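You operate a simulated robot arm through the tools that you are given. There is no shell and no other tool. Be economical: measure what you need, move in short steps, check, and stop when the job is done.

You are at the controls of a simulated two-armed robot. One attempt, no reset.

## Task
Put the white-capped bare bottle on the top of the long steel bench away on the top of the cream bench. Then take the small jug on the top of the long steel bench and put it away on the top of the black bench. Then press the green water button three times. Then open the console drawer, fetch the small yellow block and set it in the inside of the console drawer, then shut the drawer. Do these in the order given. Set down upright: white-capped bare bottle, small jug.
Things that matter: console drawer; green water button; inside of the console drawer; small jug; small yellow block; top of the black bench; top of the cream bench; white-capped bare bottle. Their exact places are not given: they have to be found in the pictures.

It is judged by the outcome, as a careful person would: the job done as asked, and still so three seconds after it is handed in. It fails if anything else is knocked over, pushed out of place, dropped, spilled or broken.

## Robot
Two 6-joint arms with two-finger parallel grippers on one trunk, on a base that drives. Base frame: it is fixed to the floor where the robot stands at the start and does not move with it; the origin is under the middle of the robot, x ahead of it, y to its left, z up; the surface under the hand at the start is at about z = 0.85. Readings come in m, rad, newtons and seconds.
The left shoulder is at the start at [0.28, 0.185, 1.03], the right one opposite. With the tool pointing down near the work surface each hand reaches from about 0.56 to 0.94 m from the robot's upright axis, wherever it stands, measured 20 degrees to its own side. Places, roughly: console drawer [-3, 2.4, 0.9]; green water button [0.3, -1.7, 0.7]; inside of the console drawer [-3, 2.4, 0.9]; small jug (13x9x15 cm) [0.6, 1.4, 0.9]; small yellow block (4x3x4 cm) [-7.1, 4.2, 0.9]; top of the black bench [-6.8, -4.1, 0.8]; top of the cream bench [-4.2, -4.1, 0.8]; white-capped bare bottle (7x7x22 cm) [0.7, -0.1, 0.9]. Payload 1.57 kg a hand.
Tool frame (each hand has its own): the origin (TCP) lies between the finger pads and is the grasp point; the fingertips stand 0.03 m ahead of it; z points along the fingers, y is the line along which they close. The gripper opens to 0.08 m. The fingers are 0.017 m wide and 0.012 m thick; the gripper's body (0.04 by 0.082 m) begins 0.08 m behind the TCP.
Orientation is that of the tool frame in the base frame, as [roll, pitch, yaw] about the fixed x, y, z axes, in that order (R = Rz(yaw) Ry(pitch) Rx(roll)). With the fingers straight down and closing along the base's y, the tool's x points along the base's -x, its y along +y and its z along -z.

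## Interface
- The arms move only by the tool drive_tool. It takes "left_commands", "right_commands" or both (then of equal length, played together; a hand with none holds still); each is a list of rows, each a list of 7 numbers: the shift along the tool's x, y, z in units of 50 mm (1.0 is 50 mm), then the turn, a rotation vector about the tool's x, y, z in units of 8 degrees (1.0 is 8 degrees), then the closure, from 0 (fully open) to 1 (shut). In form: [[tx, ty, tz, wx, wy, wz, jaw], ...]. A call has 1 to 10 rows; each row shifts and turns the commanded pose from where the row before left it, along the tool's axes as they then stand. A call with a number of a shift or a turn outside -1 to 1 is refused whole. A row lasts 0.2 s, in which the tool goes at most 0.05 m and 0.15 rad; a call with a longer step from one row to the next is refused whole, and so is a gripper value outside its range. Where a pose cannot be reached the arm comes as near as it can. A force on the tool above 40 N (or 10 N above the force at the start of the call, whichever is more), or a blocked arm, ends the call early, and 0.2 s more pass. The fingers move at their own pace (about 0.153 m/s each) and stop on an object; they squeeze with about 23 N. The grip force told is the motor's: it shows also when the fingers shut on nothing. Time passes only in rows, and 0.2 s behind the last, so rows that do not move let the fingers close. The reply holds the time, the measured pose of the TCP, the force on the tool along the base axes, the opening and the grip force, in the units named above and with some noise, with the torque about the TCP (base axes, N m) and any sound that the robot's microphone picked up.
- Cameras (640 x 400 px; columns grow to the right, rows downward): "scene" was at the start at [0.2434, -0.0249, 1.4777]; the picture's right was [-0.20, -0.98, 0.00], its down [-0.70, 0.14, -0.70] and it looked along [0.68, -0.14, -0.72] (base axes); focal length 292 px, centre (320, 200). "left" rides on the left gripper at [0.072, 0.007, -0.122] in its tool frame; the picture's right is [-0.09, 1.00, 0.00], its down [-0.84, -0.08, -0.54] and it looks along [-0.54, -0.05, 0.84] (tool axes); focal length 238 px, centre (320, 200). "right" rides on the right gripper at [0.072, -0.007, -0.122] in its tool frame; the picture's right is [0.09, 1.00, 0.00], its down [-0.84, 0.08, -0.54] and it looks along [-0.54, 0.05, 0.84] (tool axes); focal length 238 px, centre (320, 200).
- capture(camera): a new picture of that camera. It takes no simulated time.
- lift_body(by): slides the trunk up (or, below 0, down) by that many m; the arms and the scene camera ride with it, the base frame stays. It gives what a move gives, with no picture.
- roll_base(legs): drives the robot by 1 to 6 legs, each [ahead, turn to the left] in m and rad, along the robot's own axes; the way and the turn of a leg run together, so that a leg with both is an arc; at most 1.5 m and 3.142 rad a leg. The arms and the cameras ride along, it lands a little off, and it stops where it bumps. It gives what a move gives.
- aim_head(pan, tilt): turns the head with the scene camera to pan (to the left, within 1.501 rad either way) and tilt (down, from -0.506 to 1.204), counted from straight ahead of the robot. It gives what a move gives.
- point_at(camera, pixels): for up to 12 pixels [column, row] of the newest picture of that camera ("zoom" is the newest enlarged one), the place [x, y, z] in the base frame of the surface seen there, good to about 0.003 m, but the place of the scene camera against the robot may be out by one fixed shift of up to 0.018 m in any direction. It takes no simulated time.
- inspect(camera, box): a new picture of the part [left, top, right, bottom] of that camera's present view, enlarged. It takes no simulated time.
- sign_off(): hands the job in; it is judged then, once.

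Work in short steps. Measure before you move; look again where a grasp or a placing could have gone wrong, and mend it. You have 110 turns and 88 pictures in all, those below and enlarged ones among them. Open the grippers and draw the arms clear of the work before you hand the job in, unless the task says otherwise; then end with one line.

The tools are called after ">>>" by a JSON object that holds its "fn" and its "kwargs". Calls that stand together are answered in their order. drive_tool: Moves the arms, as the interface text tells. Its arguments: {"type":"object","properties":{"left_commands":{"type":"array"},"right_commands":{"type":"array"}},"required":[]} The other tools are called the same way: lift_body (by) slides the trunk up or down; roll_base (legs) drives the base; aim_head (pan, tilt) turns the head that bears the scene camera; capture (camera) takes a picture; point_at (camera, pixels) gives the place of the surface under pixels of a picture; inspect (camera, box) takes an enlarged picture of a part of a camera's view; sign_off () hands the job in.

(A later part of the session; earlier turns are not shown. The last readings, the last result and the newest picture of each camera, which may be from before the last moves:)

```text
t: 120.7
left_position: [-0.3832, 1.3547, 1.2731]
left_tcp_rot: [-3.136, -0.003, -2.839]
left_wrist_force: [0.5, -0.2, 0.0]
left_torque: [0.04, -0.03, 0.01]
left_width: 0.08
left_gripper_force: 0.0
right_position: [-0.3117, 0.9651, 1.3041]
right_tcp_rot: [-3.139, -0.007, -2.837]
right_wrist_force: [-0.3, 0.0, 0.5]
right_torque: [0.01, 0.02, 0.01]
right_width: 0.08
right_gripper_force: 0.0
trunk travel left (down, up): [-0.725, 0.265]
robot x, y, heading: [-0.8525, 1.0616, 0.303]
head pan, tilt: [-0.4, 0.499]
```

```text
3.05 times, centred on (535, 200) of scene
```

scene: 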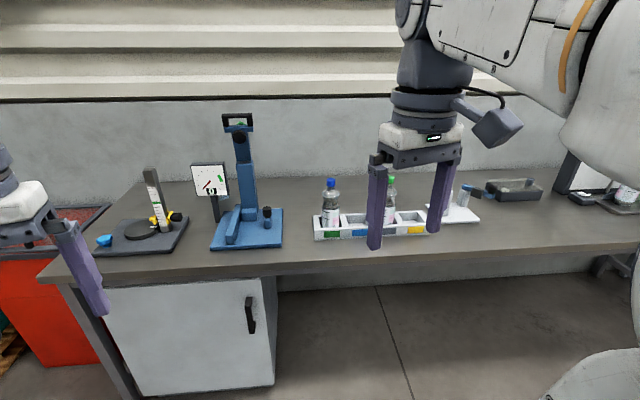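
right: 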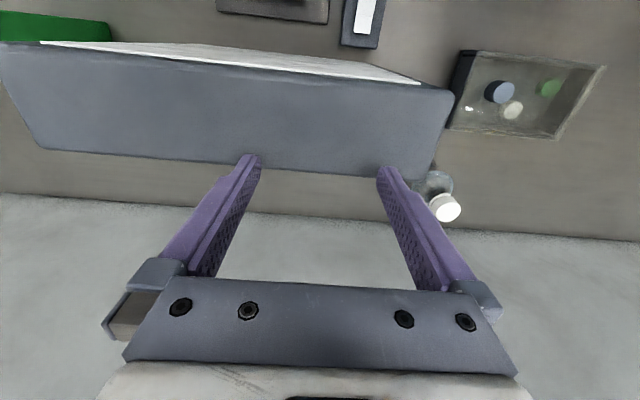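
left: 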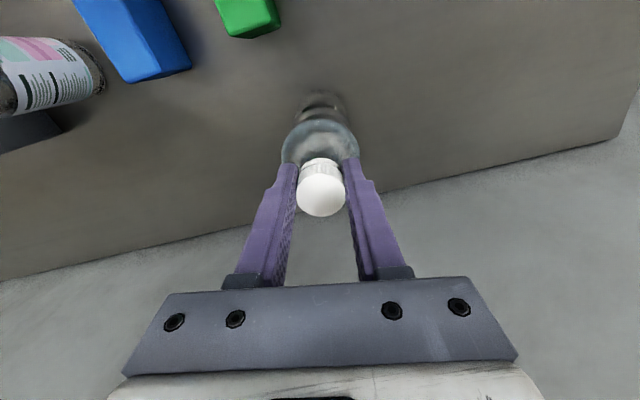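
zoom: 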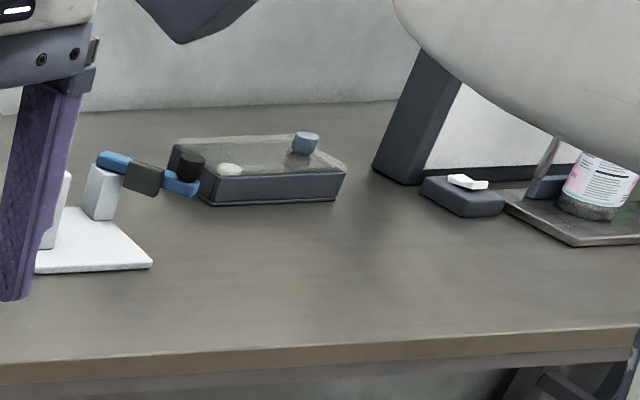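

A bluish glass thing shows just behind the plate (zoom (262,215)). I raise the trunk for a view from above.

>>> {"fn": "lift_body", "kwargs": {"by": 0.25}}

>>> {"fn": "aim_head", "kwargs": {"pan": -0.2, "tilt": 0.6}}

>>> {"fn": "inspect", "kwargs": {"camera": "scene", "box": [180, 60, 480, 260]}}

```text
t: 123.3
left_position: [-0.3831, 1.3551, 1.5228]
left_tcp_rot: [-3.136, -0.004, -2.838]
left_wrist_force: [-0.1, -0.6, -0.4]
left_torque: [0.03, 0.01, 0.03]
left_width: 0.0799
left_gripper_force: 0.1
right_position: [-0.3121, 0.9646, 1.5536]
right_tcp_rot: [-3.138, -0.007, -2.839]
right_wrist_force: [-0.3, -0.3, 0.0]
right_torque: [0.02, 0.0, 0.02]
right_width: 0.08
right_gripper_force: 0.0
trunk travel left (down, up): [-0.975, 0.015]
robot x, y, heading: [-0.8545, 1.0624, 0.306]
head pan, tilt: [-0.4, 0.499]
```

```text
t: 124.0
left_position: [-0.3834, 1.3552, 1.5241]
left_tcp_rot: [-3.136, -0.003, -2.838]
left_wrist_force: [-0.2, -0.9, 0.1]
left_torque: [-0.02, 0.04, -0.02]
left_width: 0.08
left_gripper_force: 0.1
right_position: [-0.3118, 0.965, 1.5526]
right_tcp_rot: [-3.137, -0.007, -2.837]
right_wrist_force: [0.1, 0.6, 0.8]
right_torque: [-0.01, 0.02, 0.02]
right_width: 0.08
right_gripper_force: 0.0
trunk travel left (down, up): [-0.975, 0.015]
robot x, y, heading: [-0.8505, 1.0639, 0.304]
head pan, tilt: [-0.201, 0.6]
```

```text
2.00 times, centred on (330, 160) of scene
```

zoom: 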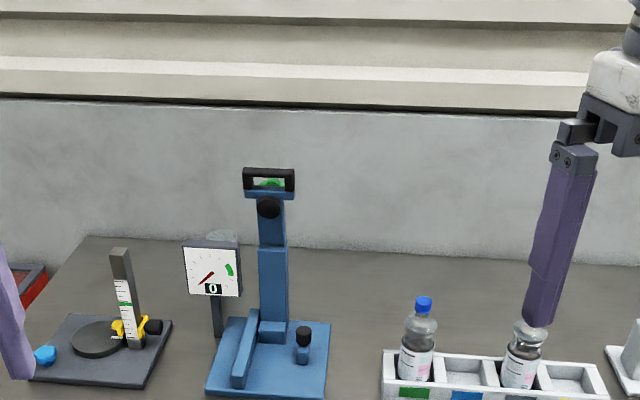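

The jug's rim peeks out at zoom (222,237) behind the plate. I drive to stand opposite it, slightly left, and look again.

>>> {"fn": "roll_base", "kwargs": {"legs": [[0, 0.7], [0.68, 0], [0, -1.1], [0.2, 0]]}}

>>> {"fn": "aim_head", "kwargs": {"pan": -0.1, "tilt": 0.75}}

>>> {"fn": "capture", "kwargs": {"camera": "scene"}}

```text
t: 133.7
left_position: [0.2606, 1.7085, 1.5222]
left_tcp_rot: [-3.136, -0.003, 3.043]
left_wrist_force: [0.5, -0.2, -0.6]
left_torque: [-0.03, 0.01, -0.02]
left_width: 0.08
left_gripper_force: 0.1
right_position: [0.1752, 1.321, 1.5526]
right_tcp_rot: [-3.138, -0.008, 3.044]
right_wrist_force: [0.2, 0.7, -0.1]
right_torque: [-0.02, 0.07, 0.0]
right_width: 0.0801
right_gripper_force: 0.0
trunk travel left (down, up): [-0.975, 0.015]
robot x, y, heading: [-0.2811, 1.6206, -0.094]
head pan, tilt: [-0.201, 0.6]
```

```text
t: 134.4
left_position: [0.2609, 1.7077, 1.5244]
left_tcp_rot: [-3.136, -0.003, 3.042]
left_wrist_force: [-0.2, -0.1, 1.0]
left_torque: [0.0, -0.02, -0.02]
left_width: 0.0801
left_gripper_force: 0.1
right_position: [0.1756, 1.3218, 1.5521]
right_tcp_rot: [-3.139, -0.008, 3.046]
right_wrist_force: [-0.2, 0.1, -1.4]
right_torque: [0.0, -0.02, -0.01]
right_width: 0.0799
right_gripper_force: 0.1
trunk travel left (down, up): [-0.975, 0.015]
robot x, y, heading: [-0.2845, 1.6192, -0.099]
head pan, tilt: [-0.099, 0.75]
```

```text
58 pictures are left
```

scene: 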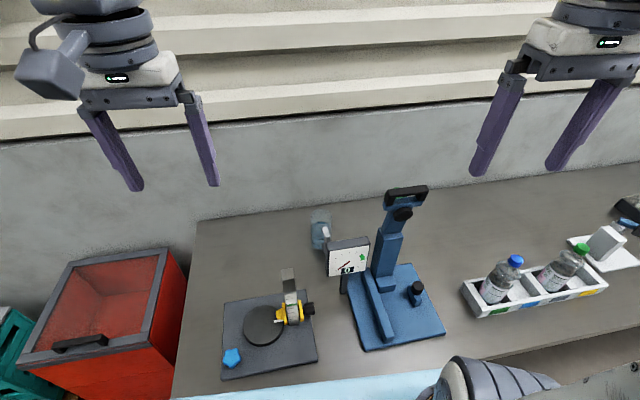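

The jug is at (320,225), left-behind the plate. I measure it and the neighbours.

>>> {"fn": "point_at", "kwargs": {"camera": "scene", "pixels": [[320, 213], [320, 225], [319, 240], [326, 232], [330, 245], [368, 245], [405, 190], [288, 270], [310, 330], [225, 305], [300, 230], [320, 250]]}}

>>> {"fn": "inspect", "kwargs": {"camera": "scene", "box": [250, 180, 410, 290]}}

```text
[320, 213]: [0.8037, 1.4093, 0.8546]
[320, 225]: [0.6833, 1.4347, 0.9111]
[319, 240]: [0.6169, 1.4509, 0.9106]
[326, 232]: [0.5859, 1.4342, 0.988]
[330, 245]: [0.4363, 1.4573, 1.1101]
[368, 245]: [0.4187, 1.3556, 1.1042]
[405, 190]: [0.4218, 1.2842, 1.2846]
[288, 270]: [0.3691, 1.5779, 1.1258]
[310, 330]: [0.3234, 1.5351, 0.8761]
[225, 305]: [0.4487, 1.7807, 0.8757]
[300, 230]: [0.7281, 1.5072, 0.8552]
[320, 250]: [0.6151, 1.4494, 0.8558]
```

```text
3.64 times, centred on (330, 235) of scene
```

zoom: 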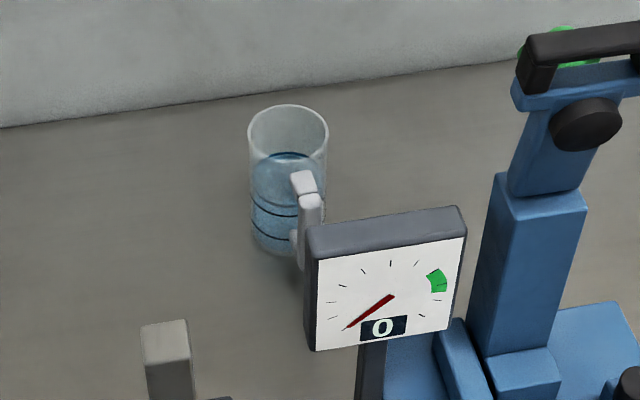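

The jug stands with its handle toward the robot, centre about (0.655,1.434), handle bar about (0.59,1.434), plate front at x≈0.44. I drive in 0.15 m and turn right 0.25 with hands high.

>>> {"fn": "roll_base", "kwargs": {"legs": [[0.15, 0], [0, -0.25]]}}

```text
t: 135.7
left_position: [0.3663, 1.7014, 1.5219]
left_tcp_rot: [-3.137, -0.005, 3.07]
left_wrist_force: [0.6, 0.4, 0.4]
left_torque: [0.05, -0.01, 0.02]
left_width: 0.0801
left_gripper_force: 0.0
right_position: [0.2885, 1.3127, 1.5518]
right_tcp_rot: [-3.14, -0.013, 3.066]
right_wrist_force: [0.4, -0.4, -0.4]
right_torque: [0.05, 0.01, 0.02]
right_width: 0.08
right_gripper_force: 0.0
trunk travel left (down, up): [-0.975, 0.015]
robot x, y, heading: [-0.1764, 1.6011, -0.067]
head pan, tilt: [-0.099, 0.75]
stopped in leg 1: the robot was blocked; the commanded pose is now the measured one
```

The base touched the cabinet at x=-0.176. I back off 3 cm and then turn.

>>> {"fn": "roll_base", "kwargs": {"legs": [[-0.04, 0], [0, -0.28]]}}

>>> {"fn": "capture", "kwargs": {"camera": "left"}}

```text
t: 137.6
left_position: [0.3221, 1.5685, 1.5217]
left_tcp_rot: [-3.137, -0.006, 2.814]
left_wrist_force: [0.0, -0.1, -0.2]
left_torque: [-0.02, 0.0, 0.0]
left_width: 0.0797
left_gripper_force: 0.1
right_position: [0.1517, 1.2097, 1.553]
right_tcp_rot: [-3.141, -0.013, 2.815]
right_wrist_force: [-0.2, 0.3, -0.5]
right_torque: [-0.04, -0.02, -0.01]
right_width: 0.0799
right_gripper_force: 0.1
trunk travel left (down, up): [-0.975, 0.015]
robot x, y, heading: [-0.23, 1.6042, -0.288]
head pan, tilt: [-0.099, 0.75]
stopped in leg 2: the robot was blocked; the commanded pose is now the measured one
```

```text
56 pictures are left
```

left: 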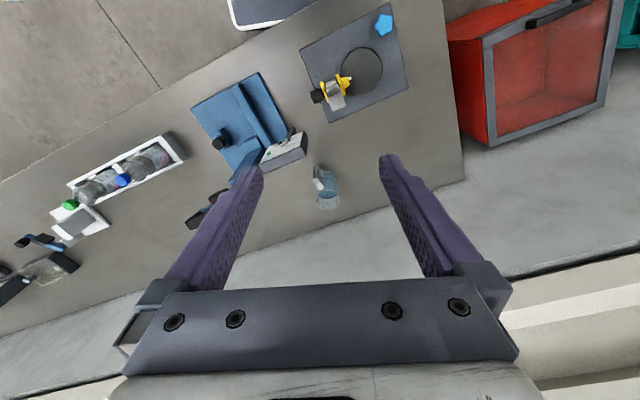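

Jug now is at left (325,187). I measure it with the wrist camera and zoom in.

>>> {"fn": "inspect", "kwargs": {"camera": "left", "box": [250, 120, 400, 220]}}

>>> {"fn": "point_at", "kwargs": {"camera": "left", "pixels": [[316, 170], [318, 183], [330, 172], [325, 205], [336, 200], [305, 138], [290, 145], [302, 152], [265, 160], [327, 80]]}}

```text
4.00 times, centred on (325, 170) of left
```

zoom: 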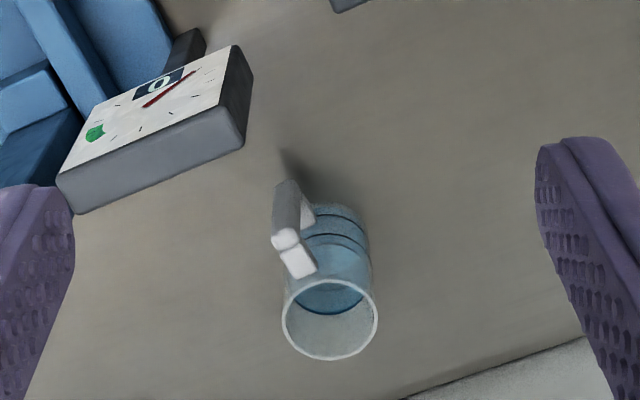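

```text
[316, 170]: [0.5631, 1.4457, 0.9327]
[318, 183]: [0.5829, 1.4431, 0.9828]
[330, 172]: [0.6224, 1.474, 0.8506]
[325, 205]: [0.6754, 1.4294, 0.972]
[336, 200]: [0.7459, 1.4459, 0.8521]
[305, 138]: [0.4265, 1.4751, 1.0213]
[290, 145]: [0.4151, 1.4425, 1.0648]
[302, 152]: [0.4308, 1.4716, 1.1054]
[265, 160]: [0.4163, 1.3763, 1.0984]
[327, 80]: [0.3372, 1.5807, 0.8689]
```

I measure the handle and rim in the zoomed picture.

>>> {"fn": "point_at", "kwargs": {"camera": "zoom", "pixels": [[285, 240], [277, 215], [300, 205], [287, 200], [298, 262], [284, 320], [376, 320], [330, 282], [330, 358], [240, 60], [245, 135], [160, 165]]}}

```text
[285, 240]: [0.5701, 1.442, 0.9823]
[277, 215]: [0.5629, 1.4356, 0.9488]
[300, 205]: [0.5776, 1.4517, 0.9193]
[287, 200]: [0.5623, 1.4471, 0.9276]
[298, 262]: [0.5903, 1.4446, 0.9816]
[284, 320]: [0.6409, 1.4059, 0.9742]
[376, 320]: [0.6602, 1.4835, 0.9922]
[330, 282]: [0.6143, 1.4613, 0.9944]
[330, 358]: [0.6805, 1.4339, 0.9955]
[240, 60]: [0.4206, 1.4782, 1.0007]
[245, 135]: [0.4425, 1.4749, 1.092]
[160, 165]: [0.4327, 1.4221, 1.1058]
```

Handle bar centre is (0.571,1.443), top z 0.982; jug centre (0.649,1.446), rim z 0.995. I square the left hand's yaw and bring it above the handle at z≈1.33.

>>> {"fn": "drive_tool", "kwargs": {"left_commands": [[0, 0, 0, 0, 0, -0.783, 0], [0, 0, 0, 0, 0, -0.783, 0], [0, 0, 0, 0, 0, -0.783, 0], [-0.711, -0.359, 0.55, 0, 0, 0, 0], [-0.711, -0.359, 0.55, 0, 0, 0, 0], [-0.711, -0.359, 0.55, 0, 0, 0, 0], [-0.711, -0.359, 0.55, 0, 0, 0, 0], [-0.711, -0.359, 0.55, 0, 0, 0, 0], [-0.711, -0.359, 0.55, 0, 0, 0, 0], [-0.711, -0.359, 0.55, 0, 0, 0, 0]]}}

>>> {"fn": "drive_tool", "kwargs": {"left_commands": [[0, 0, 0.5, 0, 1, 0, 0], [0, 0, 0.8, 0, 0, 0, 0], [0, 0, 0, 0, 0, 0, 0]]}}

>>> {"fn": "capture", "kwargs": {"camera": "left"}}

```text
t: 139.8
left_position: [0.5726, 1.441, 1.3282]
left_tcp_rot: [-3.139, -0.006, 3.14]
left_wrist_force: [-0.4, -0.2, -0.4]
left_torque: [0.0, 0.02, 0.01]
left_width: 0.0798
left_gripper_force: 0.1
right_position: [0.1526, 1.2097, 1.5539]
right_tcp_rot: [-3.141, -0.013, 2.815]
right_wrist_force: [0.3, 0.2, -1.0]
right_torque: [-0.01, -0.01, -0.02]
right_width: 0.0802
right_gripper_force: 0.0
trunk travel left (down, up): [-0.975, 0.015]
robot x, y, heading: [-0.2253, 1.6032, -0.291]
head pan, tilt: [-0.099, 0.75]
```

```text
t: 140.6
left_position: [0.5659, 1.4416, 1.2647]
left_tcp_rot: [-3.139, -0.146, 3.14]
left_wrist_force: [-0.1, 0.2, 0.4]
left_torque: [0.0, 0.02, 0.05]
left_width: 0.0802
left_gripper_force: 0.1
right_position: [0.1509, 1.2092, 1.5527]
right_tcp_rot: [-3.14, -0.013, 2.815]
right_wrist_force: [-1.5, -0.3, -0.7]
right_torque: [-0.01, -0.02, 0.04]
right_width: 0.0798
right_gripper_force: 0.2
trunk travel left (down, up): [-0.975, 0.015]
robot x, y, heading: [-0.2273, 1.6049, -0.291]
head pan, tilt: [-0.099, 0.75]
```

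```text
54 pictures are left
```

left: 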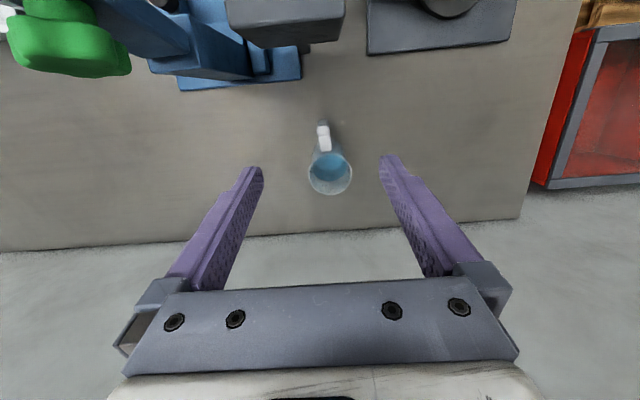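

Hand leans 8° over the jug. I measure the handle again: (322,130) and rim.

>>> {"fn": "inspect", "kwargs": {"camera": "left", "box": [280, 110, 370, 200]}}

>>> {"fn": "point_at", "kwargs": {"camera": "left", "pixels": [[322, 127], [318, 130], [327, 130], [322, 123], [324, 145], [310, 175], [351, 175], [330, 193], [330, 155]]}}

```text
4.44 times, centred on (325, 155) of left
```

zoom: 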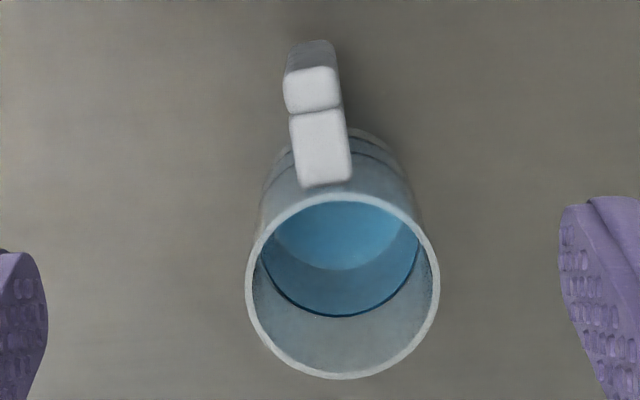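

```text
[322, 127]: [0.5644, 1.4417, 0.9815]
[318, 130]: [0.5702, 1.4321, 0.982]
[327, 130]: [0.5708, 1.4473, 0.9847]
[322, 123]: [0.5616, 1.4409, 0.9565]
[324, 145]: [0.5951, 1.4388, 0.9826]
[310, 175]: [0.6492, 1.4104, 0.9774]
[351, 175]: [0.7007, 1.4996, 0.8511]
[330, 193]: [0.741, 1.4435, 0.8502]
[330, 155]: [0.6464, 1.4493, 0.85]
```

Handle bar centre confirmed at (0.571,1.440). I lower to TCP z≈1.03, tips just above the handle, and look from both cameras.

>>> {"fn": "drive_tool", "kwargs": {"left_commands": [[-0.134, -0.005, 0.772, 0, 0, 0, 0], [-0.134, -0.005, 0.772, 0, 0, 0, 0], [-0.134, -0.005, 0.772, 0, 0, 0, 0], [-0.134, -0.005, 0.772, 0, 0, 0, 0], [-0.134, -0.005, 0.772, 0, 0, 0, 0], [-0.134, -0.005, 0.772, 0, 0, 0, 0], [0, 0, 0, 0, 0, 0, 0]]}}

>>> {"fn": "capture", "kwargs": {"camera": "left"}}

>>> {"fn": "inspect", "kwargs": {"camera": "scene", "box": [200, 60, 520, 260]}}

```text
t: 142.2
left_position: [0.5709, 1.4394, 1.0295]
left_tcp_rot: [-3.139, -0.146, 3.139]
left_wrist_force: [0.2, 0.0, 0.7]
left_torque: [0.02, 0.01, -0.02]
left_width: 0.0801
left_gripper_force: 0.0
right_position: [0.1523, 1.2104, 1.553]
right_tcp_rot: [-3.14, -0.017, 2.814]
right_wrist_force: [0.5, 0.8, 0.6]
right_torque: [-0.01, -0.01, 0.01]
right_width: 0.0801
right_gripper_force: 0.1
trunk travel left (down, up): [-0.975, 0.015]
robot x, y, heading: [-0.2245, 1.604, -0.296]
head pan, tilt: [-0.099, 0.75]
```

```text
52 pictures are left
```

left: 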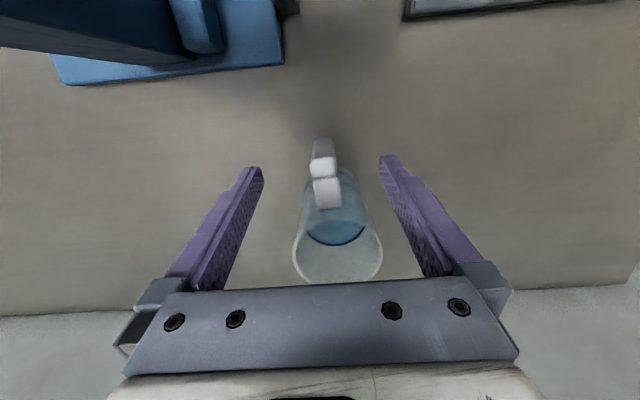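

```text
2.00 times, centred on (360, 160) of scene
```

zoom: 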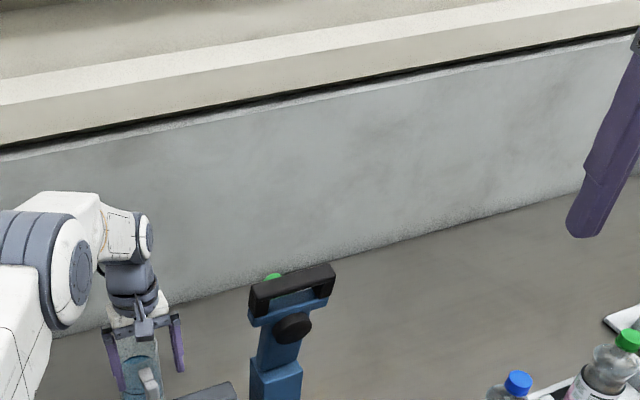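

The handle is centred between the fingers and there is room to the plate. I lower to z≈0.943 and close on the handle.

>>> {"fn": "drive_tool", "kwargs": {"left_commands": [[-0.09, 0.01, 0.57, 0, 0, 0, 0], [-0.09, 0.01, 0.57, 0, 0, 0, 0], [-0.09, 0, 0.57, 0, 0, 0, 0], [0, 0, 0, 0, 0, 0, 0], [0, 0, 0, 0, 0, 0, 0.7], [0, 0, 0, 0, 0, 0, 1], [0, 0, 0, 0, 0, 0, 1], [0, 0, 0, 0, 0, 0, 1]]}}

>>> {"fn": "capture", "kwargs": {"camera": "left"}}

```text
t: 144.0
left_position: [0.5701, 1.4414, 0.9437]
left_tcp_rot: [-3.14, -0.147, 3.139]
left_wrist_force: [-0.7, 0.3, -1.8]
left_torque: [0.18, -0.02, 0.09]
left_width: 0.0221
left_gripper_force: 22.3
right_position: [0.1507, 1.2106, 1.5528]
right_tcp_rot: [-3.139, -0.015, 2.814]
right_wrist_force: [0.4, 0.5, -0.1]
right_torque: [-0.03, 0.01, 0.01]
right_width: 0.0802
right_gripper_force: 0.1
trunk travel left (down, up): [-0.975, 0.015]
robot x, y, heading: [-0.2263, 1.6058, -0.292]
head pan, tilt: [-0.099, 0.75]
```

```text
50 pictures are left
```

left: 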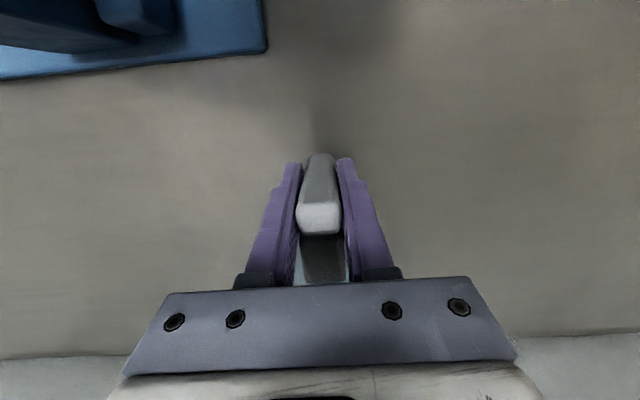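

The handle is held (0.022 m). I lift 4 cm slowly and check for tilt.

>>> {"fn": "drive_tool", "kwargs": {"left_commands": [[0.03, 0, -0.2, 0, 0, 0, 1], [0.03, 0, -0.2, 0, 0, 0, 1], [0.06, 0, -0.4, 0, 0, 0, 1], [0, 0, 0, 0, 0, 0, 1], [0, 0, 0, 0, 0, 0, 1]]}}

>>> {"fn": "capture", "kwargs": {"camera": "left"}}

```text
t: 145.2
left_position: [0.5712, 1.4411, 0.9835]
left_tcp_rot: [-3.138, -0.148, 3.14]
left_wrist_force: [-0.2, 0.8, -4.3]
left_torque: [-0.01, 0.25, -0.01]
left_width: 0.0222
left_gripper_force: 23.3
right_position: [0.1505, 1.2091, 1.5528]
right_tcp_rot: [-3.139, -0.014, 2.816]
right_wrist_force: [-0.3, -0.5, -0.1]
right_torque: [0.01, 0.02, 0.01]
right_width: 0.0797
right_gripper_force: 0.0
trunk travel left (down, up): [-0.975, 0.015]
robot x, y, heading: [-0.2274, 1.603, -0.293]
head pan, tilt: [-0.099, 0.75]
```

```text
49 pictures are left
```

left: 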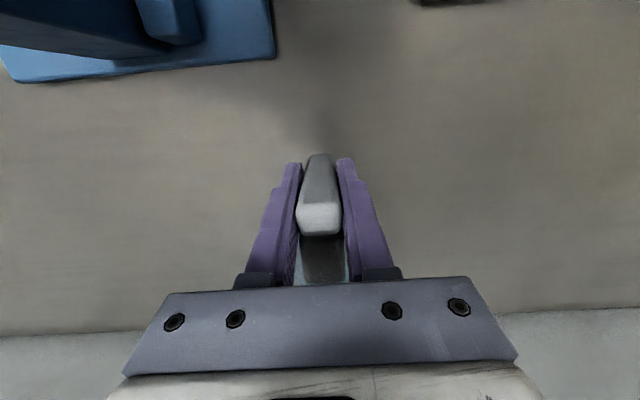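

Weight 4.3 N, no tilt. I lift to z≈1.33 and check.

>>> {"fn": "drive_tool", "kwargs": {"left_commands": [[0.1, 0, -0.7, 0, 0, 0, 1], [0.127, 0, -0.86, 0, 0, 0, 1], [0.127, 0, -0.86, 0, 0, 0, 1], [0.127, 0, -0.86, 0, 0, 0, 1], [0.127, 0, -0.86, 0, 0, 0, 1], [0.127, 0, -0.86, 0, 0, 0, 1], [0.127, 0, -0.86, 0, 0, 0, 1], [0.127, 0, -0.86, 0, 0, 0, 1], [0, 0, 0, 0, 0, 0, 1]]}}

>>> {"fn": "drive_tool", "kwargs": {"left_commands": [[0.5, 0.3, 0.07, 0, 0, 0, 1], [0.7, 0.4, 0.1, 0, 0, 0, 1], [0.7, 0.4, 0.1, 0, 0, 0, 1], [0.7, 0.4, 0.1, 0, 0, 0, 1], [0.7, 0.4, 0.1, 0, 0, 0, 1], [0.7, 0.4, 0.1, 0, 0, 0, 1], [0, 0, 0, 0, 0, 0, 1]]}}

>>> {"fn": "capture", "kwargs": {"camera": "scene"}}

```text
t: 147.2
left_position: [0.5704, 1.4411, 1.3243]
left_tcp_rot: [-3.141, -0.147, 3.14]
left_wrist_force: [0.1, -0.8, -4.0]
left_torque: [0.01, 0.23, 0.0]
left_width: 0.0219
left_gripper_force: 23.1
right_position: [0.1508, 1.2096, 1.5524]
right_tcp_rot: [-3.141, -0.014, 2.815]
right_wrist_force: [-0.1, 0.2, -0.5]
right_torque: [0.0, -0.04, -0.03]
right_width: 0.0801
right_gripper_force: 0.1
trunk travel left (down, up): [-0.975, 0.015]
robot x, y, heading: [-0.2286, 1.6058, -0.296]
head pan, tilt: [-0.099, 0.75]
```

```text
t: 148.8
left_position: [0.3689, 1.5577, 1.3217]
left_tcp_rot: [-3.138, -0.145, 3.141]
left_wrist_force: [-0.1, 0.0, -4.8]
left_torque: [-0.01, 0.26, -0.02]
left_width: 0.0222
left_gripper_force: 22.6
right_position: [0.1508, 1.2102, 1.5536]
right_tcp_rot: [-3.139, -0.014, 2.814]
right_wrist_force: [-0.4, 0.0, -0.6]
right_torque: [-0.01, -0.04, 0.01]
right_width: 0.0801
right_gripper_force: 0.1
trunk travel left (down, up): [-0.975, 0.015]
robot x, y, heading: [-0.2272, 1.6033, -0.292]
head pan, tilt: [-0.099, 0.75]
```

```text
48 pictures are left
```

scene: 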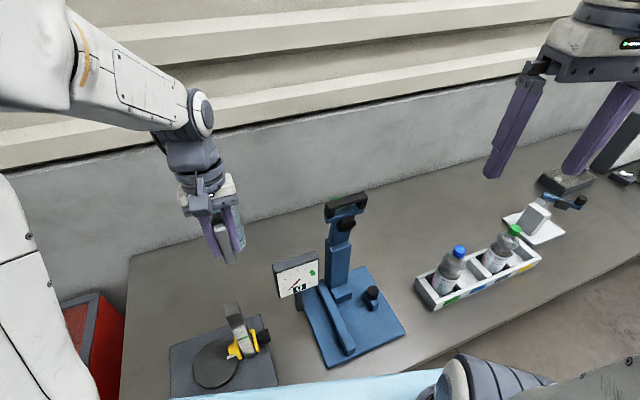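

The jug is held upright. I back off and drive the known lane to the other side of the room.

>>> {"fn": "roll_base", "kwargs": {"legs": [[-0.7, 0], [0, -1.24], [1.5, 0], [1.5, 0], [0.7, 0], [0, -1.5]]}}

>>> {"fn": "aim_head", "kwargs": {"pan": 0.0, "tilt": 0.3}}

>>> {"fn": "capture", "kwargs": {"camera": "scene"}}

```text
t: 154.9
left_position: [-0.6136, 1.363, 1.338]
left_tcp_rot: [-3.126, -0.09, 2.187]
left_wrist_force: [-1.5, -0.4, -4.8]
left_torque: [0.27, 0.06, -0.02]
left_width: 0.0218
left_gripper_force: 23.0
right_position: [-1.0201, 1.3151, 1.5462]
right_tcp_rot: [3.07, -0.075, 1.866]
right_wrist_force: [-1.2, 0.0, 0.1]
right_torque: [0.05, -0.09, -0.01]
right_width: 0.0799
right_gripper_force: 0.1
trunk travel left (down, up): [-0.975, 0.015]
robot x, y, heading: [-0.8904, 1.8074, -1.235]
head pan, tilt: [-0.099, 0.75]
stopped in leg 2: the robot was blocked; the commanded pose is now the measured one
```

```text
t: 155.8
left_position: [-0.6177, 1.3502, 1.3344]
left_tcp_rot: [-3.134, -0.094, 2.176]
left_wrist_force: [0.1, 0.3, -4.0]
left_torque: [0.2, 0.11, 0.03]
left_width: 0.0222
left_gripper_force: 22.8
right_position: [-1.0263, 1.2996, 1.5396]
right_tcp_rot: [3.06, -0.084, 1.87]
right_wrist_force: [0.1, 0.2, 0.8]
right_torque: [-0.01, -0.03, 0.01]
right_width: 0.0802
right_gripper_force: 0.1
trunk travel left (down, up): [-0.975, 0.015]
robot x, y, heading: [-0.8857, 1.8079, -1.23]
head pan, tilt: [0.0, 0.3]
```

```text
47 pictures are left
```

scene: 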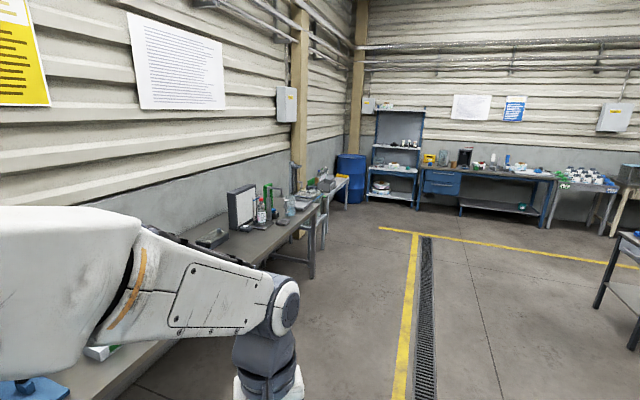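

The turn was blocked at heading -1.235 and both hands read a slight tilt, so something touched the robot. I look to the right.

>>> {"fn": "aim_head", "kwargs": {"pan": -1.5, "tilt": 0.3}}

>>> {"fn": "capture", "kwargs": {"camera": "scene"}}

```text
t: 157.4
left_position: [-0.6181, 1.3501, 1.3342]
left_tcp_rot: [-3.134, -0.094, 2.176]
left_wrist_force: [-0.5, -0.2, -4.4]
left_torque: [0.18, 0.12, -0.05]
left_width: 0.0221
left_gripper_force: 23.1
right_position: [-1.0274, 1.3008, 1.538]
right_tcp_rot: [3.06, -0.084, 1.869]
right_wrist_force: [-0.2, 0.3, 0.7]
right_torque: [0.0, -0.01, 0.01]
right_width: 0.0798
right_gripper_force: 0.1
trunk travel left (down, up): [-0.975, 0.015]
robot x, y, heading: [-0.891, 1.8104, -1.23]
head pan, tilt: [-1.499, 0.3]
```

```text
46 pictures are left
```

scene: 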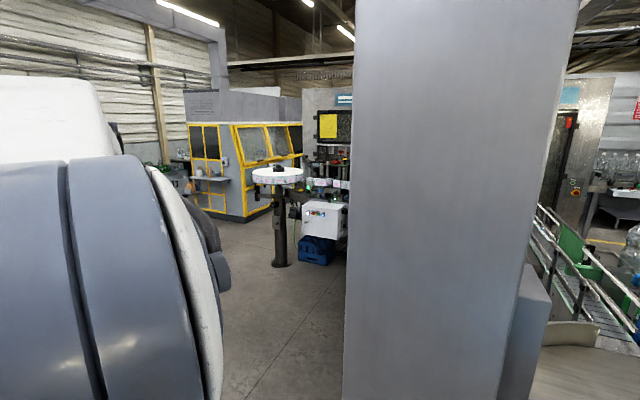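

A pillar stands close at the right rear. I turn back a little, drive ahead to clear it, then continue.

>>> {"fn": "roll_base", "kwargs": {"legs": [[0, 0.12], [0.3, 0], [0.4, -0.2], [0, -0.25]]}}

```text
t: 158.1
left_position: [-0.7036, 1.3283, 1.3268]
left_tcp_rot: [3.081, -0.068, 2.174]
left_wrist_force: [-4.1, -1.4, -4.9]
left_torque: [0.3, -0.02, -0.09]
left_width: 0.0218
left_gripper_force: 22.9
right_position: [-1.1279, 1.2733, 1.4992]
right_tcp_rot: [2.988, -0.077, 1.881]
right_wrist_force: [-1.7, -0.7, -1.5]
right_torque: [0.06, -0.27, 0.01]
right_width: 0.0801
right_gripper_force: 0.1
trunk travel left (down, up): [-0.975, 0.015]
robot x, y, heading: [-0.8869, 1.8051, -1.226]
head pan, tilt: [-1.499, 0.3]
stopped in leg 1: the robot was blocked; the commanded pose is now the measured one
```

The robot is leaning toward its right. I hold still a moment and read whether it settles, and look to the right-rear and down.

>>> {"fn": "aim_head", "kwargs": {"pan": -1.5, "tilt": 0.9}}

>>> {"fn": "capture", "kwargs": {"camera": "scene"}}

>>> {"fn": "capture", "kwargs": {"camera": "left"}}

```text
t: 159.1
left_position: [-0.6915, 1.3328, 1.329]
left_tcp_rot: [3.092, -0.071, 2.181]
left_wrist_force: [0.0, -1.3, -3.8]
left_torque: [0.21, 0.15, -0.02]
left_width: 0.0217
left_gripper_force: 22.7
right_position: [-1.1137, 1.2761, 1.5052]
right_tcp_rot: [2.992, -0.078, 1.889]
right_wrist_force: [0.0, 1.0, 0.5]
right_torque: [-0.01, -0.01, 0.02]
right_width: 0.0802
right_gripper_force: 0.0
trunk travel left (down, up): [-0.975, 0.015]
robot x, y, heading: [-0.8886, 1.8088, -1.223]
head pan, tilt: [-1.499, 0.901]
```

```text
45 pictures are left
```

scene: 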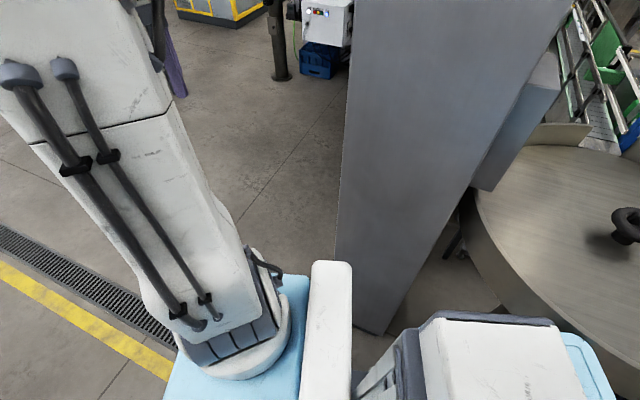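

```text
44 pictures are left
```

left: 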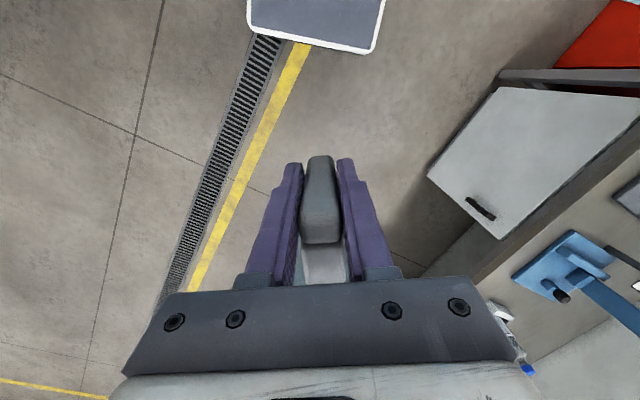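

The robot's rear right is against the pillar/round table. I try driving straight ahead, away from it, in a short leg.

>>> {"fn": "roll_base", "kwargs": {"legs": [[0.1, 0]]}}

```text
t: 159.8
left_position: [-0.7517, 1.3213, 1.3258]
left_tcp_rot: [3.048, -0.047, 2.18]
left_wrist_force: [-0.4, 1.1, -2.9]
left_torque: [0.18, 0.12, -0.01]
left_width: 0.0218
left_gripper_force: 22.7
right_position: [-1.1816, 1.2645, 1.4788]
right_tcp_rot: [2.95, -0.062, 1.885]
right_wrist_force: [-1.1, 0.9, 0.6]
right_torque: [-0.07, -0.09, -0.06]
right_width: 0.0801
right_gripper_force: 0.1
trunk travel left (down, up): [-0.975, 0.015]
robot x, y, heading: [-0.8804, 1.8003, -1.229]
head pan, tilt: [-1.499, 0.901]
stopped in leg 1: the robot was blocked; the commanded pose is now the measured one
```

Each try leans it more, so I stop and measure what surrounds the robot.

>>> {"fn": "point_at", "kwargs": {"camera": "scene", "pixels": [[345, 260], [385, 330], [440, 240], [560, 220], [500, 240], [470, 240], [500, 370], [330, 330], [230, 300], [440, 310], [120, 360], [400, 290]]}}

>>> {"fn": "aim_head", "kwargs": {"pan": 1.5, "tilt": 0.9}}

>>> {"fn": "capture", "kwargs": {"camera": "scene"}}

```text
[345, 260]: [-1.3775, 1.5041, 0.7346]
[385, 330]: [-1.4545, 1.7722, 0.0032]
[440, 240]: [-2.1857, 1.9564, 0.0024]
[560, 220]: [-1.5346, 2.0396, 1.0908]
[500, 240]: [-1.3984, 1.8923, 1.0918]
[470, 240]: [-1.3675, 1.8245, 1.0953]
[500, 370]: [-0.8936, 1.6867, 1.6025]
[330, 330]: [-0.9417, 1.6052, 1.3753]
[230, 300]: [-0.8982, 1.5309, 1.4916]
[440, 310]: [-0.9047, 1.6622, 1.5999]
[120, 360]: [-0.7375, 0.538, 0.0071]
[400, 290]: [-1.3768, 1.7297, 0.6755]
```

```text
t: 162.4
left_position: [-0.7501, 1.3153, 1.3235]
left_tcp_rot: [3.045, -0.049, 2.184]
left_wrist_force: [-0.2, -0.6, -5.1]
left_torque: [0.25, 0.18, 0.04]
left_width: 0.0219
left_gripper_force: 23.5
right_position: [-1.1804, 1.2573, 1.4767]
right_tcp_rot: [2.95, -0.068, 1.892]
right_wrist_force: [-0.1, -0.2, -0.3]
right_torque: [0.01, 0.0, 0.02]
right_width: 0.08
right_gripper_force: 0.1
trunk travel left (down, up): [-0.975, 0.015]
robot x, y, heading: [-0.8849, 1.8014, -1.225]
head pan, tilt: [1.499, 0.901]
```

```text
43 pictures are left
```

scene: 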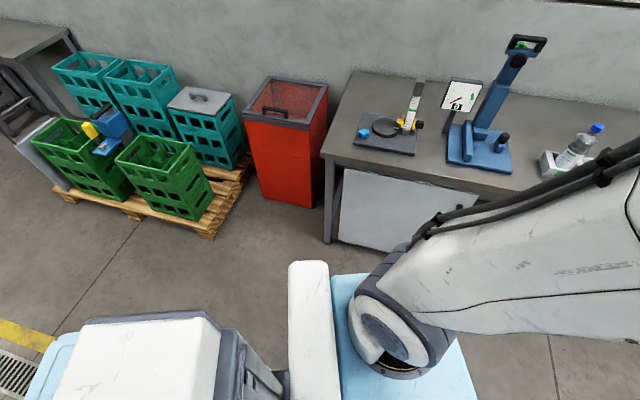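

Pillar face is at x≈-1.38 and a round table rim at (-1.37,1.82,1.09) behind-right; the left and front are free. I lower the trunk 0.15 m for stability and watch the tilt.

>>> {"fn": "lift_body", "kwargs": {"by": -0.15}}

```text
t: 164.2
left_position: [-0.7502, 1.3141, 1.1738]
left_tcp_rot: [3.045, -0.05, 2.182]
left_wrist_force: [0.1, 0.5, -3.7]
left_torque: [0.22, 0.14, 0.03]
left_width: 0.0219
left_gripper_force: 22.9
right_position: [-1.1812, 1.2555, 1.3282]
right_tcp_rot: [2.95, -0.068, 1.891]
right_wrist_force: [0.1, 0.5, -0.4]
right_torque: [0.01, -0.03, 0.0]
right_width: 0.0801
right_gripper_force: 0.1
trunk travel left (down, up): [-0.825, 0.165]
robot x, y, heading: [-0.8774, 1.8009, -1.229]
head pan, tilt: [1.499, 0.901]
```

Lowering left x unchanged, so the body is not tipping; only the arms got shoved. The rear-right corner seems caught between pillar and table, so I try an arc ahead and to the right that pulls the corner out.

>>> {"fn": "roll_base", "kwargs": {"legs": [[0.1, -0.19], [0.08, -0.15]]}}

```text
t: 166.0
left_position: [-0.8879, 1.123, 1.1747]
left_tcp_rot: [3.046, -0.049, 1.839]
left_wrist_force: [-0.1, -0.2, -3.5]
left_torque: [0.27, 0.13, 0.05]
left_width: 0.0221
left_gripper_force: 22.5
right_position: [-1.3132, 1.212, 1.329]
right_tcp_rot: [2.95, -0.065, 1.549]
right_wrist_force: [-0.8, 0.2, 0.6]
right_torque: [-0.02, 0.07, 0.01]
right_width: 0.08
right_gripper_force: 0.0
trunk travel left (down, up): [-0.825, 0.165]
robot x, y, heading: [-0.8509, 1.6263, -1.571]
head pan, tilt: [1.499, 0.901]
```

Freed: robot at (-0.85,1.63), heading -1.57. I level the jug (it leans ~8°) and bring both hands inward.

>>> {"fn": "drive_tool", "kwargs": {"left_commands": [[0, 0, 0, 0.342, 0.35, 0, 1], [0, 0, 0, 0.342, 0.35, 0, 1], [0, 0.77, 0, 0, 0, 0, 1], [0, 0.77, 0, 0, 0, 0, 1], [0, 0.77, 0, 0, 0, 0, 1], [0, 0.77, 0, 0, 0, 0, 1]], "right_commands": [[0, 0, 0, 0.685, -0.235, 0, 0], [0, 0, 0, 0.685, -0.235, 0, 0], [0, 0.9, 0, 0, 0, 0, 0], [0, 0.9, 0, 0, 0, 0, 0], [0, 0.9, 0, 0, 0, 0, 0], [0, 0.9, 0, 0, 0, 0, 0]]}}

>>> {"fn": "aim_head", "kwargs": {"pan": 0.0, "tilt": 0.5}}

>>> {"fn": "capture", "kwargs": {"camera": "scene"}}

```text
t: 167.4
left_position: [-0.7454, 1.1642, 1.1749]
left_tcp_rot: [3.135, -0.148, 1.844]
left_wrist_force: [0.0, 0.3, -4.1]
left_torque: [0.24, 0.03, 0.01]
left_width: 0.0221
left_gripper_force: 23.3
right_position: [-1.1748, 1.1685, 1.325]
right_tcp_rot: [3.134, -0.005, 1.539]
right_wrist_force: [0.1, -0.4, 0.4]
right_torque: [0.02, 0.04, 0.0]
right_width: 0.0799
right_gripper_force: 0.0
right hand out of reach, approached as far as the arm can: row 5, 6
trunk travel left (down, up): [-0.825, 0.165]
robot x, y, heading: [-0.8508, 1.6262, -1.572]
head pan, tilt: [1.499, 0.901]
```

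```text
t: 169.0
left_position: [-0.7454, 1.1641, 1.1743]
left_tcp_rot: [3.137, -0.147, 1.846]
left_wrist_force: [-0.4, -0.8, -3.2]
left_torque: [0.22, 0.08, 0.01]
left_width: 0.0217
left_gripper_force: 22.9
right_position: [-1.1746, 1.1694, 1.3263]
right_tcp_rot: [3.135, -0.004, 1.541]
right_wrist_force: [-0.4, 0.7, -0.2]
right_torque: [0.02, 0.02, 0.01]
right_width: 0.0797
right_gripper_force: 0.0
trunk travel left (down, up): [-0.825, 0.165]
robot x, y, heading: [-0.853, 1.6273, -1.57]
head pan, tilt: [0.0, 0.499]
```

```text
42 pictures are left
```

scene: 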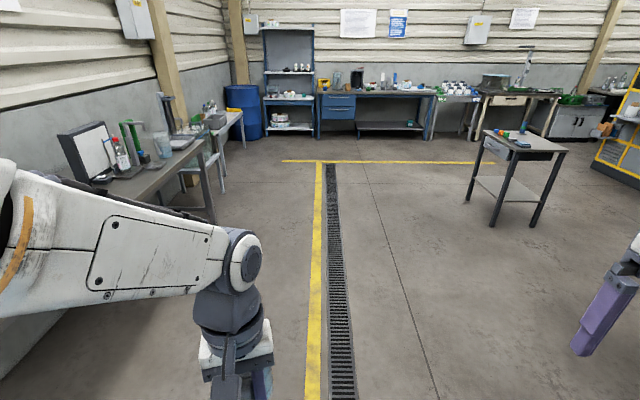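

Jug is level again. I measure the small table on the right of the way, then drive on.

>>> {"fn": "point_at", "kwargs": {"camera": "scene", "pixels": [[468, 200], [533, 226], [493, 226], [485, 135], [567, 152], [320, 163]]}}

>>> {"fn": "roll_base", "kwargs": {"legs": [[1.3, 0], [1.3, 0], [1.1, 0], [0, -0.75], [0, -0.75]]}}

>>> {"fn": "aim_head", "kwargs": {"pan": 0.0, "tilt": 0.4}}

>>> {"fn": "capture", "kwargs": {"camera": "scene"}}

```text
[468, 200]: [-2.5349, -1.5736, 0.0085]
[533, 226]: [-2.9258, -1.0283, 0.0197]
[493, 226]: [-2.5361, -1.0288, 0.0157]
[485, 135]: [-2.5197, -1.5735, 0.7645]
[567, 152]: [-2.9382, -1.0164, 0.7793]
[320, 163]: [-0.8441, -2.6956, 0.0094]
```

```text
t: 190.8
left_position: [-1.2995, -2.1958, 1.1727]
left_tcp_rot: [3.134, -0.148, 0.347]
left_wrist_force: [-0.7, -0.6, -4.0]
left_torque: [0.08, -0.26, 0.02]
left_width: 0.0219
left_gripper_force: 23.1
right_position: [-1.3256, -1.7669, 1.3249]
right_tcp_rot: [3.133, -0.003, 0.042]
right_wrist_force: [0.2, 0.1, 0.5]
right_torque: [0.01, 0.01, -0.02]
right_width: 0.0797
right_gripper_force: 0.1
trunk travel left (down, up): [-0.825, 0.165]
robot x, y, heading: [-0.8472, -2.0623, -3.068]
head pan, tilt: [0.0, 0.499]
```

```text
t: 191.5
left_position: [-1.2999, -2.1956, 1.1736]
left_tcp_rot: [3.134, -0.146, 0.347]
left_wrist_force: [-0.1, -0.7, -3.5]
left_torque: [0.08, -0.24, 0.02]
left_width: 0.022
left_gripper_force: 23.0
right_position: [-1.3256, -1.7663, 1.325]
right_tcp_rot: [3.133, -0.004, 0.041]
right_wrist_force: [-0.3, 0.6, 0.2]
right_torque: [0.0, 0.01, 0.0]
right_width: 0.0802
right_gripper_force: 0.1
trunk travel left (down, up): [-0.825, 0.165]
robot x, y, heading: [-0.8503, -2.0629, -3.068]
head pan, tilt: [0.0, 0.4]
```

```text
41 pictures are left
```

scene: 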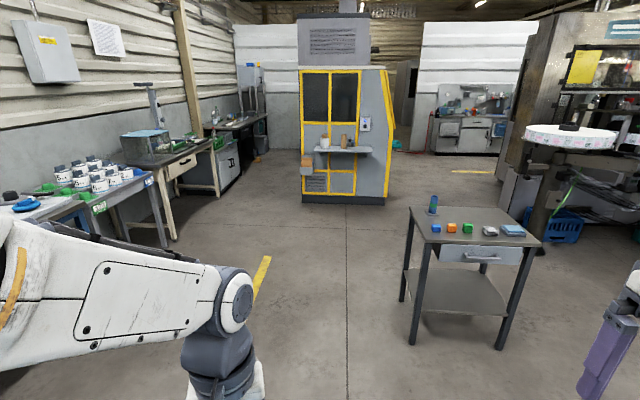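

The way between the small table (y>-1.57) and the left benches is open. I drive diagonally to about (-4.2,-3.15) and then face along -x.

>>> {"fn": "roll_base", "kwargs": {"legs": [[0, 0.241], [1.3, 0], [1.3, 0], [0.9, 0], [0, -0.3]]}}

>>> {"fn": "capture", "kwargs": {"camera": "scene"}}

```text
t: 210.3
left_position: [-4.6117, -3.3178, 1.1736]
left_tcp_rot: [3.135, -0.147, 0.309]
left_wrist_force: [0.2, 0.7, -4.6]
left_torque: [0.1, -0.26, -0.03]
left_width: 0.0221
left_gripper_force: 22.7
right_position: [-4.6229, -2.8888, 1.3251]
right_tcp_rot: [3.132, -0.003, 0.005]
right_wrist_force: [0.0, 0.5, 0.6]
right_torque: [-0.01, 0.06, 0.06]
right_width: 0.0802
right_gripper_force: 0.0
trunk travel left (down, up): [-0.825, 0.165]
robot x, y, heading: [-4.1575, -3.1963, -3.107]
head pan, tilt: [0.0, 0.4]
```

```text
40 pictures are left
```

scene: 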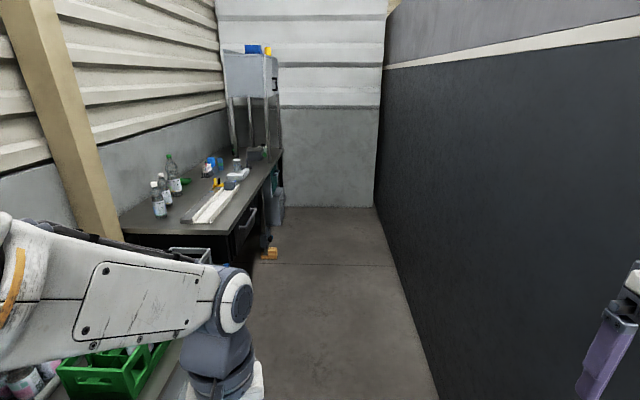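

The black bench is at the left of the corridor. I measure its edges, free spots and the machine wall.

>>> {"fn": "point_at", "kwargs": {"camera": "scene", "pixels": [[235, 225], [270, 170], [150, 222], [200, 230], [410, 320], [385, 220], [245, 205], [200, 200], [262, 252], [190, 195], [210, 165], [375, 215]]}}

>>> {"fn": "inspect", "kwargs": {"camera": "scene", "box": [110, 130, 310, 260]}}

```text
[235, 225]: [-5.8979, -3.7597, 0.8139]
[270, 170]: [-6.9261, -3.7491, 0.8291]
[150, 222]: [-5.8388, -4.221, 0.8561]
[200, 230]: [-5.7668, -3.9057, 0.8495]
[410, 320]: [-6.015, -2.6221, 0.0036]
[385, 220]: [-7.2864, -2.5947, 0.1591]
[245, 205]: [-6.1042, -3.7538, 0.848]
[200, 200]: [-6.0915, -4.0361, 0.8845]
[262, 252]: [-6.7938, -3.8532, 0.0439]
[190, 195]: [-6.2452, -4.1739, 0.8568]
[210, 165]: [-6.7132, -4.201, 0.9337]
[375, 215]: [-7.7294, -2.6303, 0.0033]
```

```text
3.08 times, centred on (210, 195) of scene
```

zoom: 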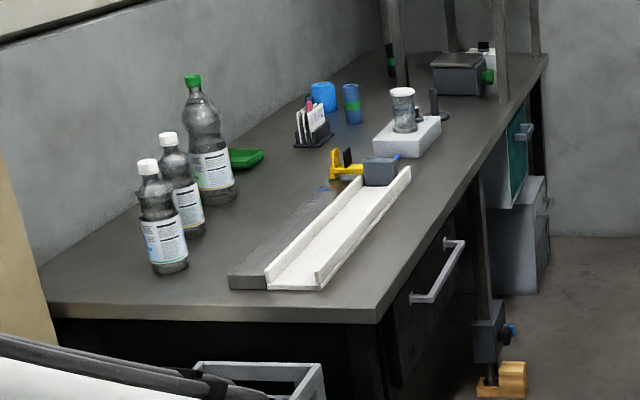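

I measure the front strip between the rail and bench edge, and the space between bottles and rail.

>>> {"fn": "point_at", "kwargs": {"camera": "zoom", "pixels": [[322, 288], [230, 285], [375, 318], [410, 175], [450, 190], [445, 130], [500, 130], [480, 115], [290, 195], [285, 165], [215, 215], [375, 150]]}}

```text
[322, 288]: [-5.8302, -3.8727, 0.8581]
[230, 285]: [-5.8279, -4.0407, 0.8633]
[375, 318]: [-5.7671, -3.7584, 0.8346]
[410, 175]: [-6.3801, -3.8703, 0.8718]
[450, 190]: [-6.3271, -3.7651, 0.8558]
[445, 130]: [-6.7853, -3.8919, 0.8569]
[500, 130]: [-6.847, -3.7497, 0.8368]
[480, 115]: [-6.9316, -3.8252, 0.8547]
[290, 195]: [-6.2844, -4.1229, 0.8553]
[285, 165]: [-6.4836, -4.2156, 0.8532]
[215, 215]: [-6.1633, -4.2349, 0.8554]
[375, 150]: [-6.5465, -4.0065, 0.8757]
```

The best free spot is behind the rail, jug centre near (-6.25,-4.13). I raise the trunk 0.12 m, drive up the corridor and turn partly toward the bench.

>>> {"fn": "lift_body", "kwargs": {"by": 0.12}}

>>> {"fn": "roll_base", "kwargs": {"legs": [[1.2, -0.02], [0.64, 0], [0, 0.3], [0, 0.25]]}}

>>> {"fn": "aim_head", "kwargs": {"pan": 0.5, "tilt": 0.7}}

>>> {"fn": "capture", "kwargs": {"camera": "scene"}}

```text
t: 211.8
left_position: [-4.6109, -3.3176, 1.2927]
left_tcp_rot: [3.134, -0.146, 0.308]
left_wrist_force: [-0.7, 0.3, -4.7]
left_torque: [0.04, -0.27, -0.02]
left_width: 0.0219
left_gripper_force: 22.5
right_position: [-4.6224, -2.8886, 1.445]
right_tcp_rot: [3.134, -0.002, 0.005]
right_wrist_force: [0.6, -0.4, 0.2]
right_torque: [-0.02, 0.01, -0.01]
right_width: 0.0797
right_gripper_force: 0.0
trunk travel left (down, up): [-0.945, 0.045]
robot x, y, heading: [-4.1565, -3.1996, -3.113]
head pan, tilt: [0.0, 0.4]
```

```text
t: 222.8
left_position: [-6.328, -3.5816, 1.2947]
left_tcp_rot: [3.136, -0.147, 0.848]
left_wrist_force: [0.2, -0.3, -5.6]
left_torque: [0.2, -0.17, 0.01]
left_width: 0.0218
left_gripper_force: 22.9
right_position: [-6.5561, -3.2199, 1.4447]
right_tcp_rot: [3.132, -0.004, 0.543]
right_wrist_force: [0.3, 0.0, -0.2]
right_torque: [0.02, 0.0, -0.01]
right_width: 0.08
right_gripper_force: 0.0
trunk travel left (down, up): [-0.945, 0.045]
robot x, y, heading: [-5.9977, -3.246, -2.567]
head pan, tilt: [0.0, 0.4]
```

```text
t: 223.8
left_position: [-6.3273, -3.5809, 1.2939]
left_tcp_rot: [3.136, -0.146, 0.848]
left_wrist_force: [0.2, -0.7, -3.6]
left_torque: [0.17, -0.17, -0.04]
left_width: 0.0221
left_gripper_force: 23.1
right_position: [-6.5571, -3.219, 1.4446]
right_tcp_rot: [3.133, -0.004, 0.543]
right_wrist_force: [-0.4, 0.0, 0.1]
right_torque: [-0.03, 0.0, 0.01]
right_width: 0.0799
right_gripper_force: 0.1
trunk travel left (down, up): [-0.945, 0.045]
robot x, y, heading: [-5.9975, -3.247, -2.567]
head pan, tilt: [0.499, 0.7]
```

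```text
38 pictures are left
```

scene: 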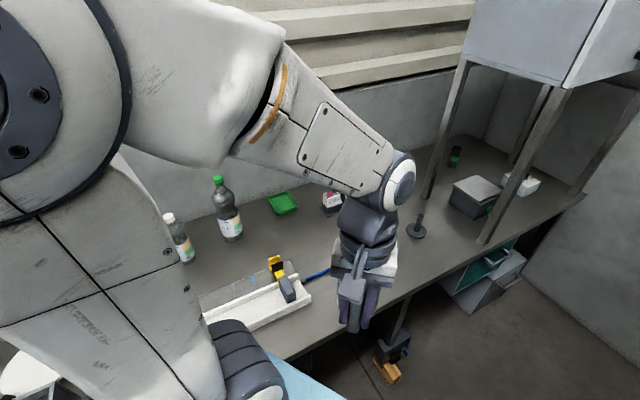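

The arm is in position; I measure bottles, green tray, rail and the free area between them.

>>> {"fn": "point_at", "kwargs": {"camera": "scene", "pixels": [[230, 235], [225, 215], [270, 205], [283, 213], [297, 207], [250, 235], [240, 255], [265, 230], [270, 262], [285, 240], [200, 295], [300, 230]]}}

>>> {"fn": "inspect", "kwargs": {"camera": "scene", "box": [150, 160, 350, 330]}}

```text
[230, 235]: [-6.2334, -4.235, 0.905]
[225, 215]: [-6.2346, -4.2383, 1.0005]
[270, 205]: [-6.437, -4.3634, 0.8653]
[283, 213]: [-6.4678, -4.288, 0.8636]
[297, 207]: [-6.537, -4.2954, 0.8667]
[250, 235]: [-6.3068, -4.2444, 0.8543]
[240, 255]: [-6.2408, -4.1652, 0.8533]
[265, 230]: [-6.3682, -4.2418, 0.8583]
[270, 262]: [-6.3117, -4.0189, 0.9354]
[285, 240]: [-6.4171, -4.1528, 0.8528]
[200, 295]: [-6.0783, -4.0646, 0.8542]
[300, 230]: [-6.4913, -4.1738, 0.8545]
```

```text
2.35 times, centred on (250, 245) of scene
```

zoom: 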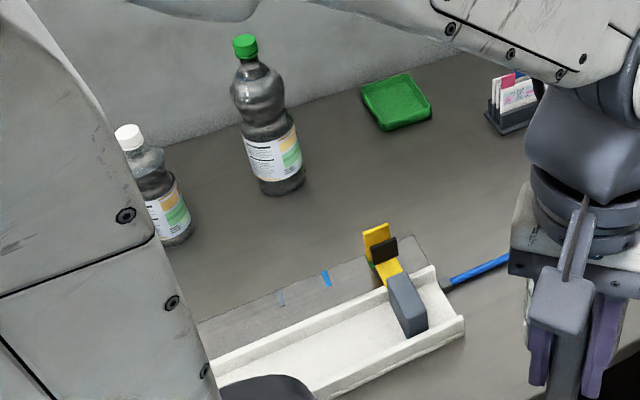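

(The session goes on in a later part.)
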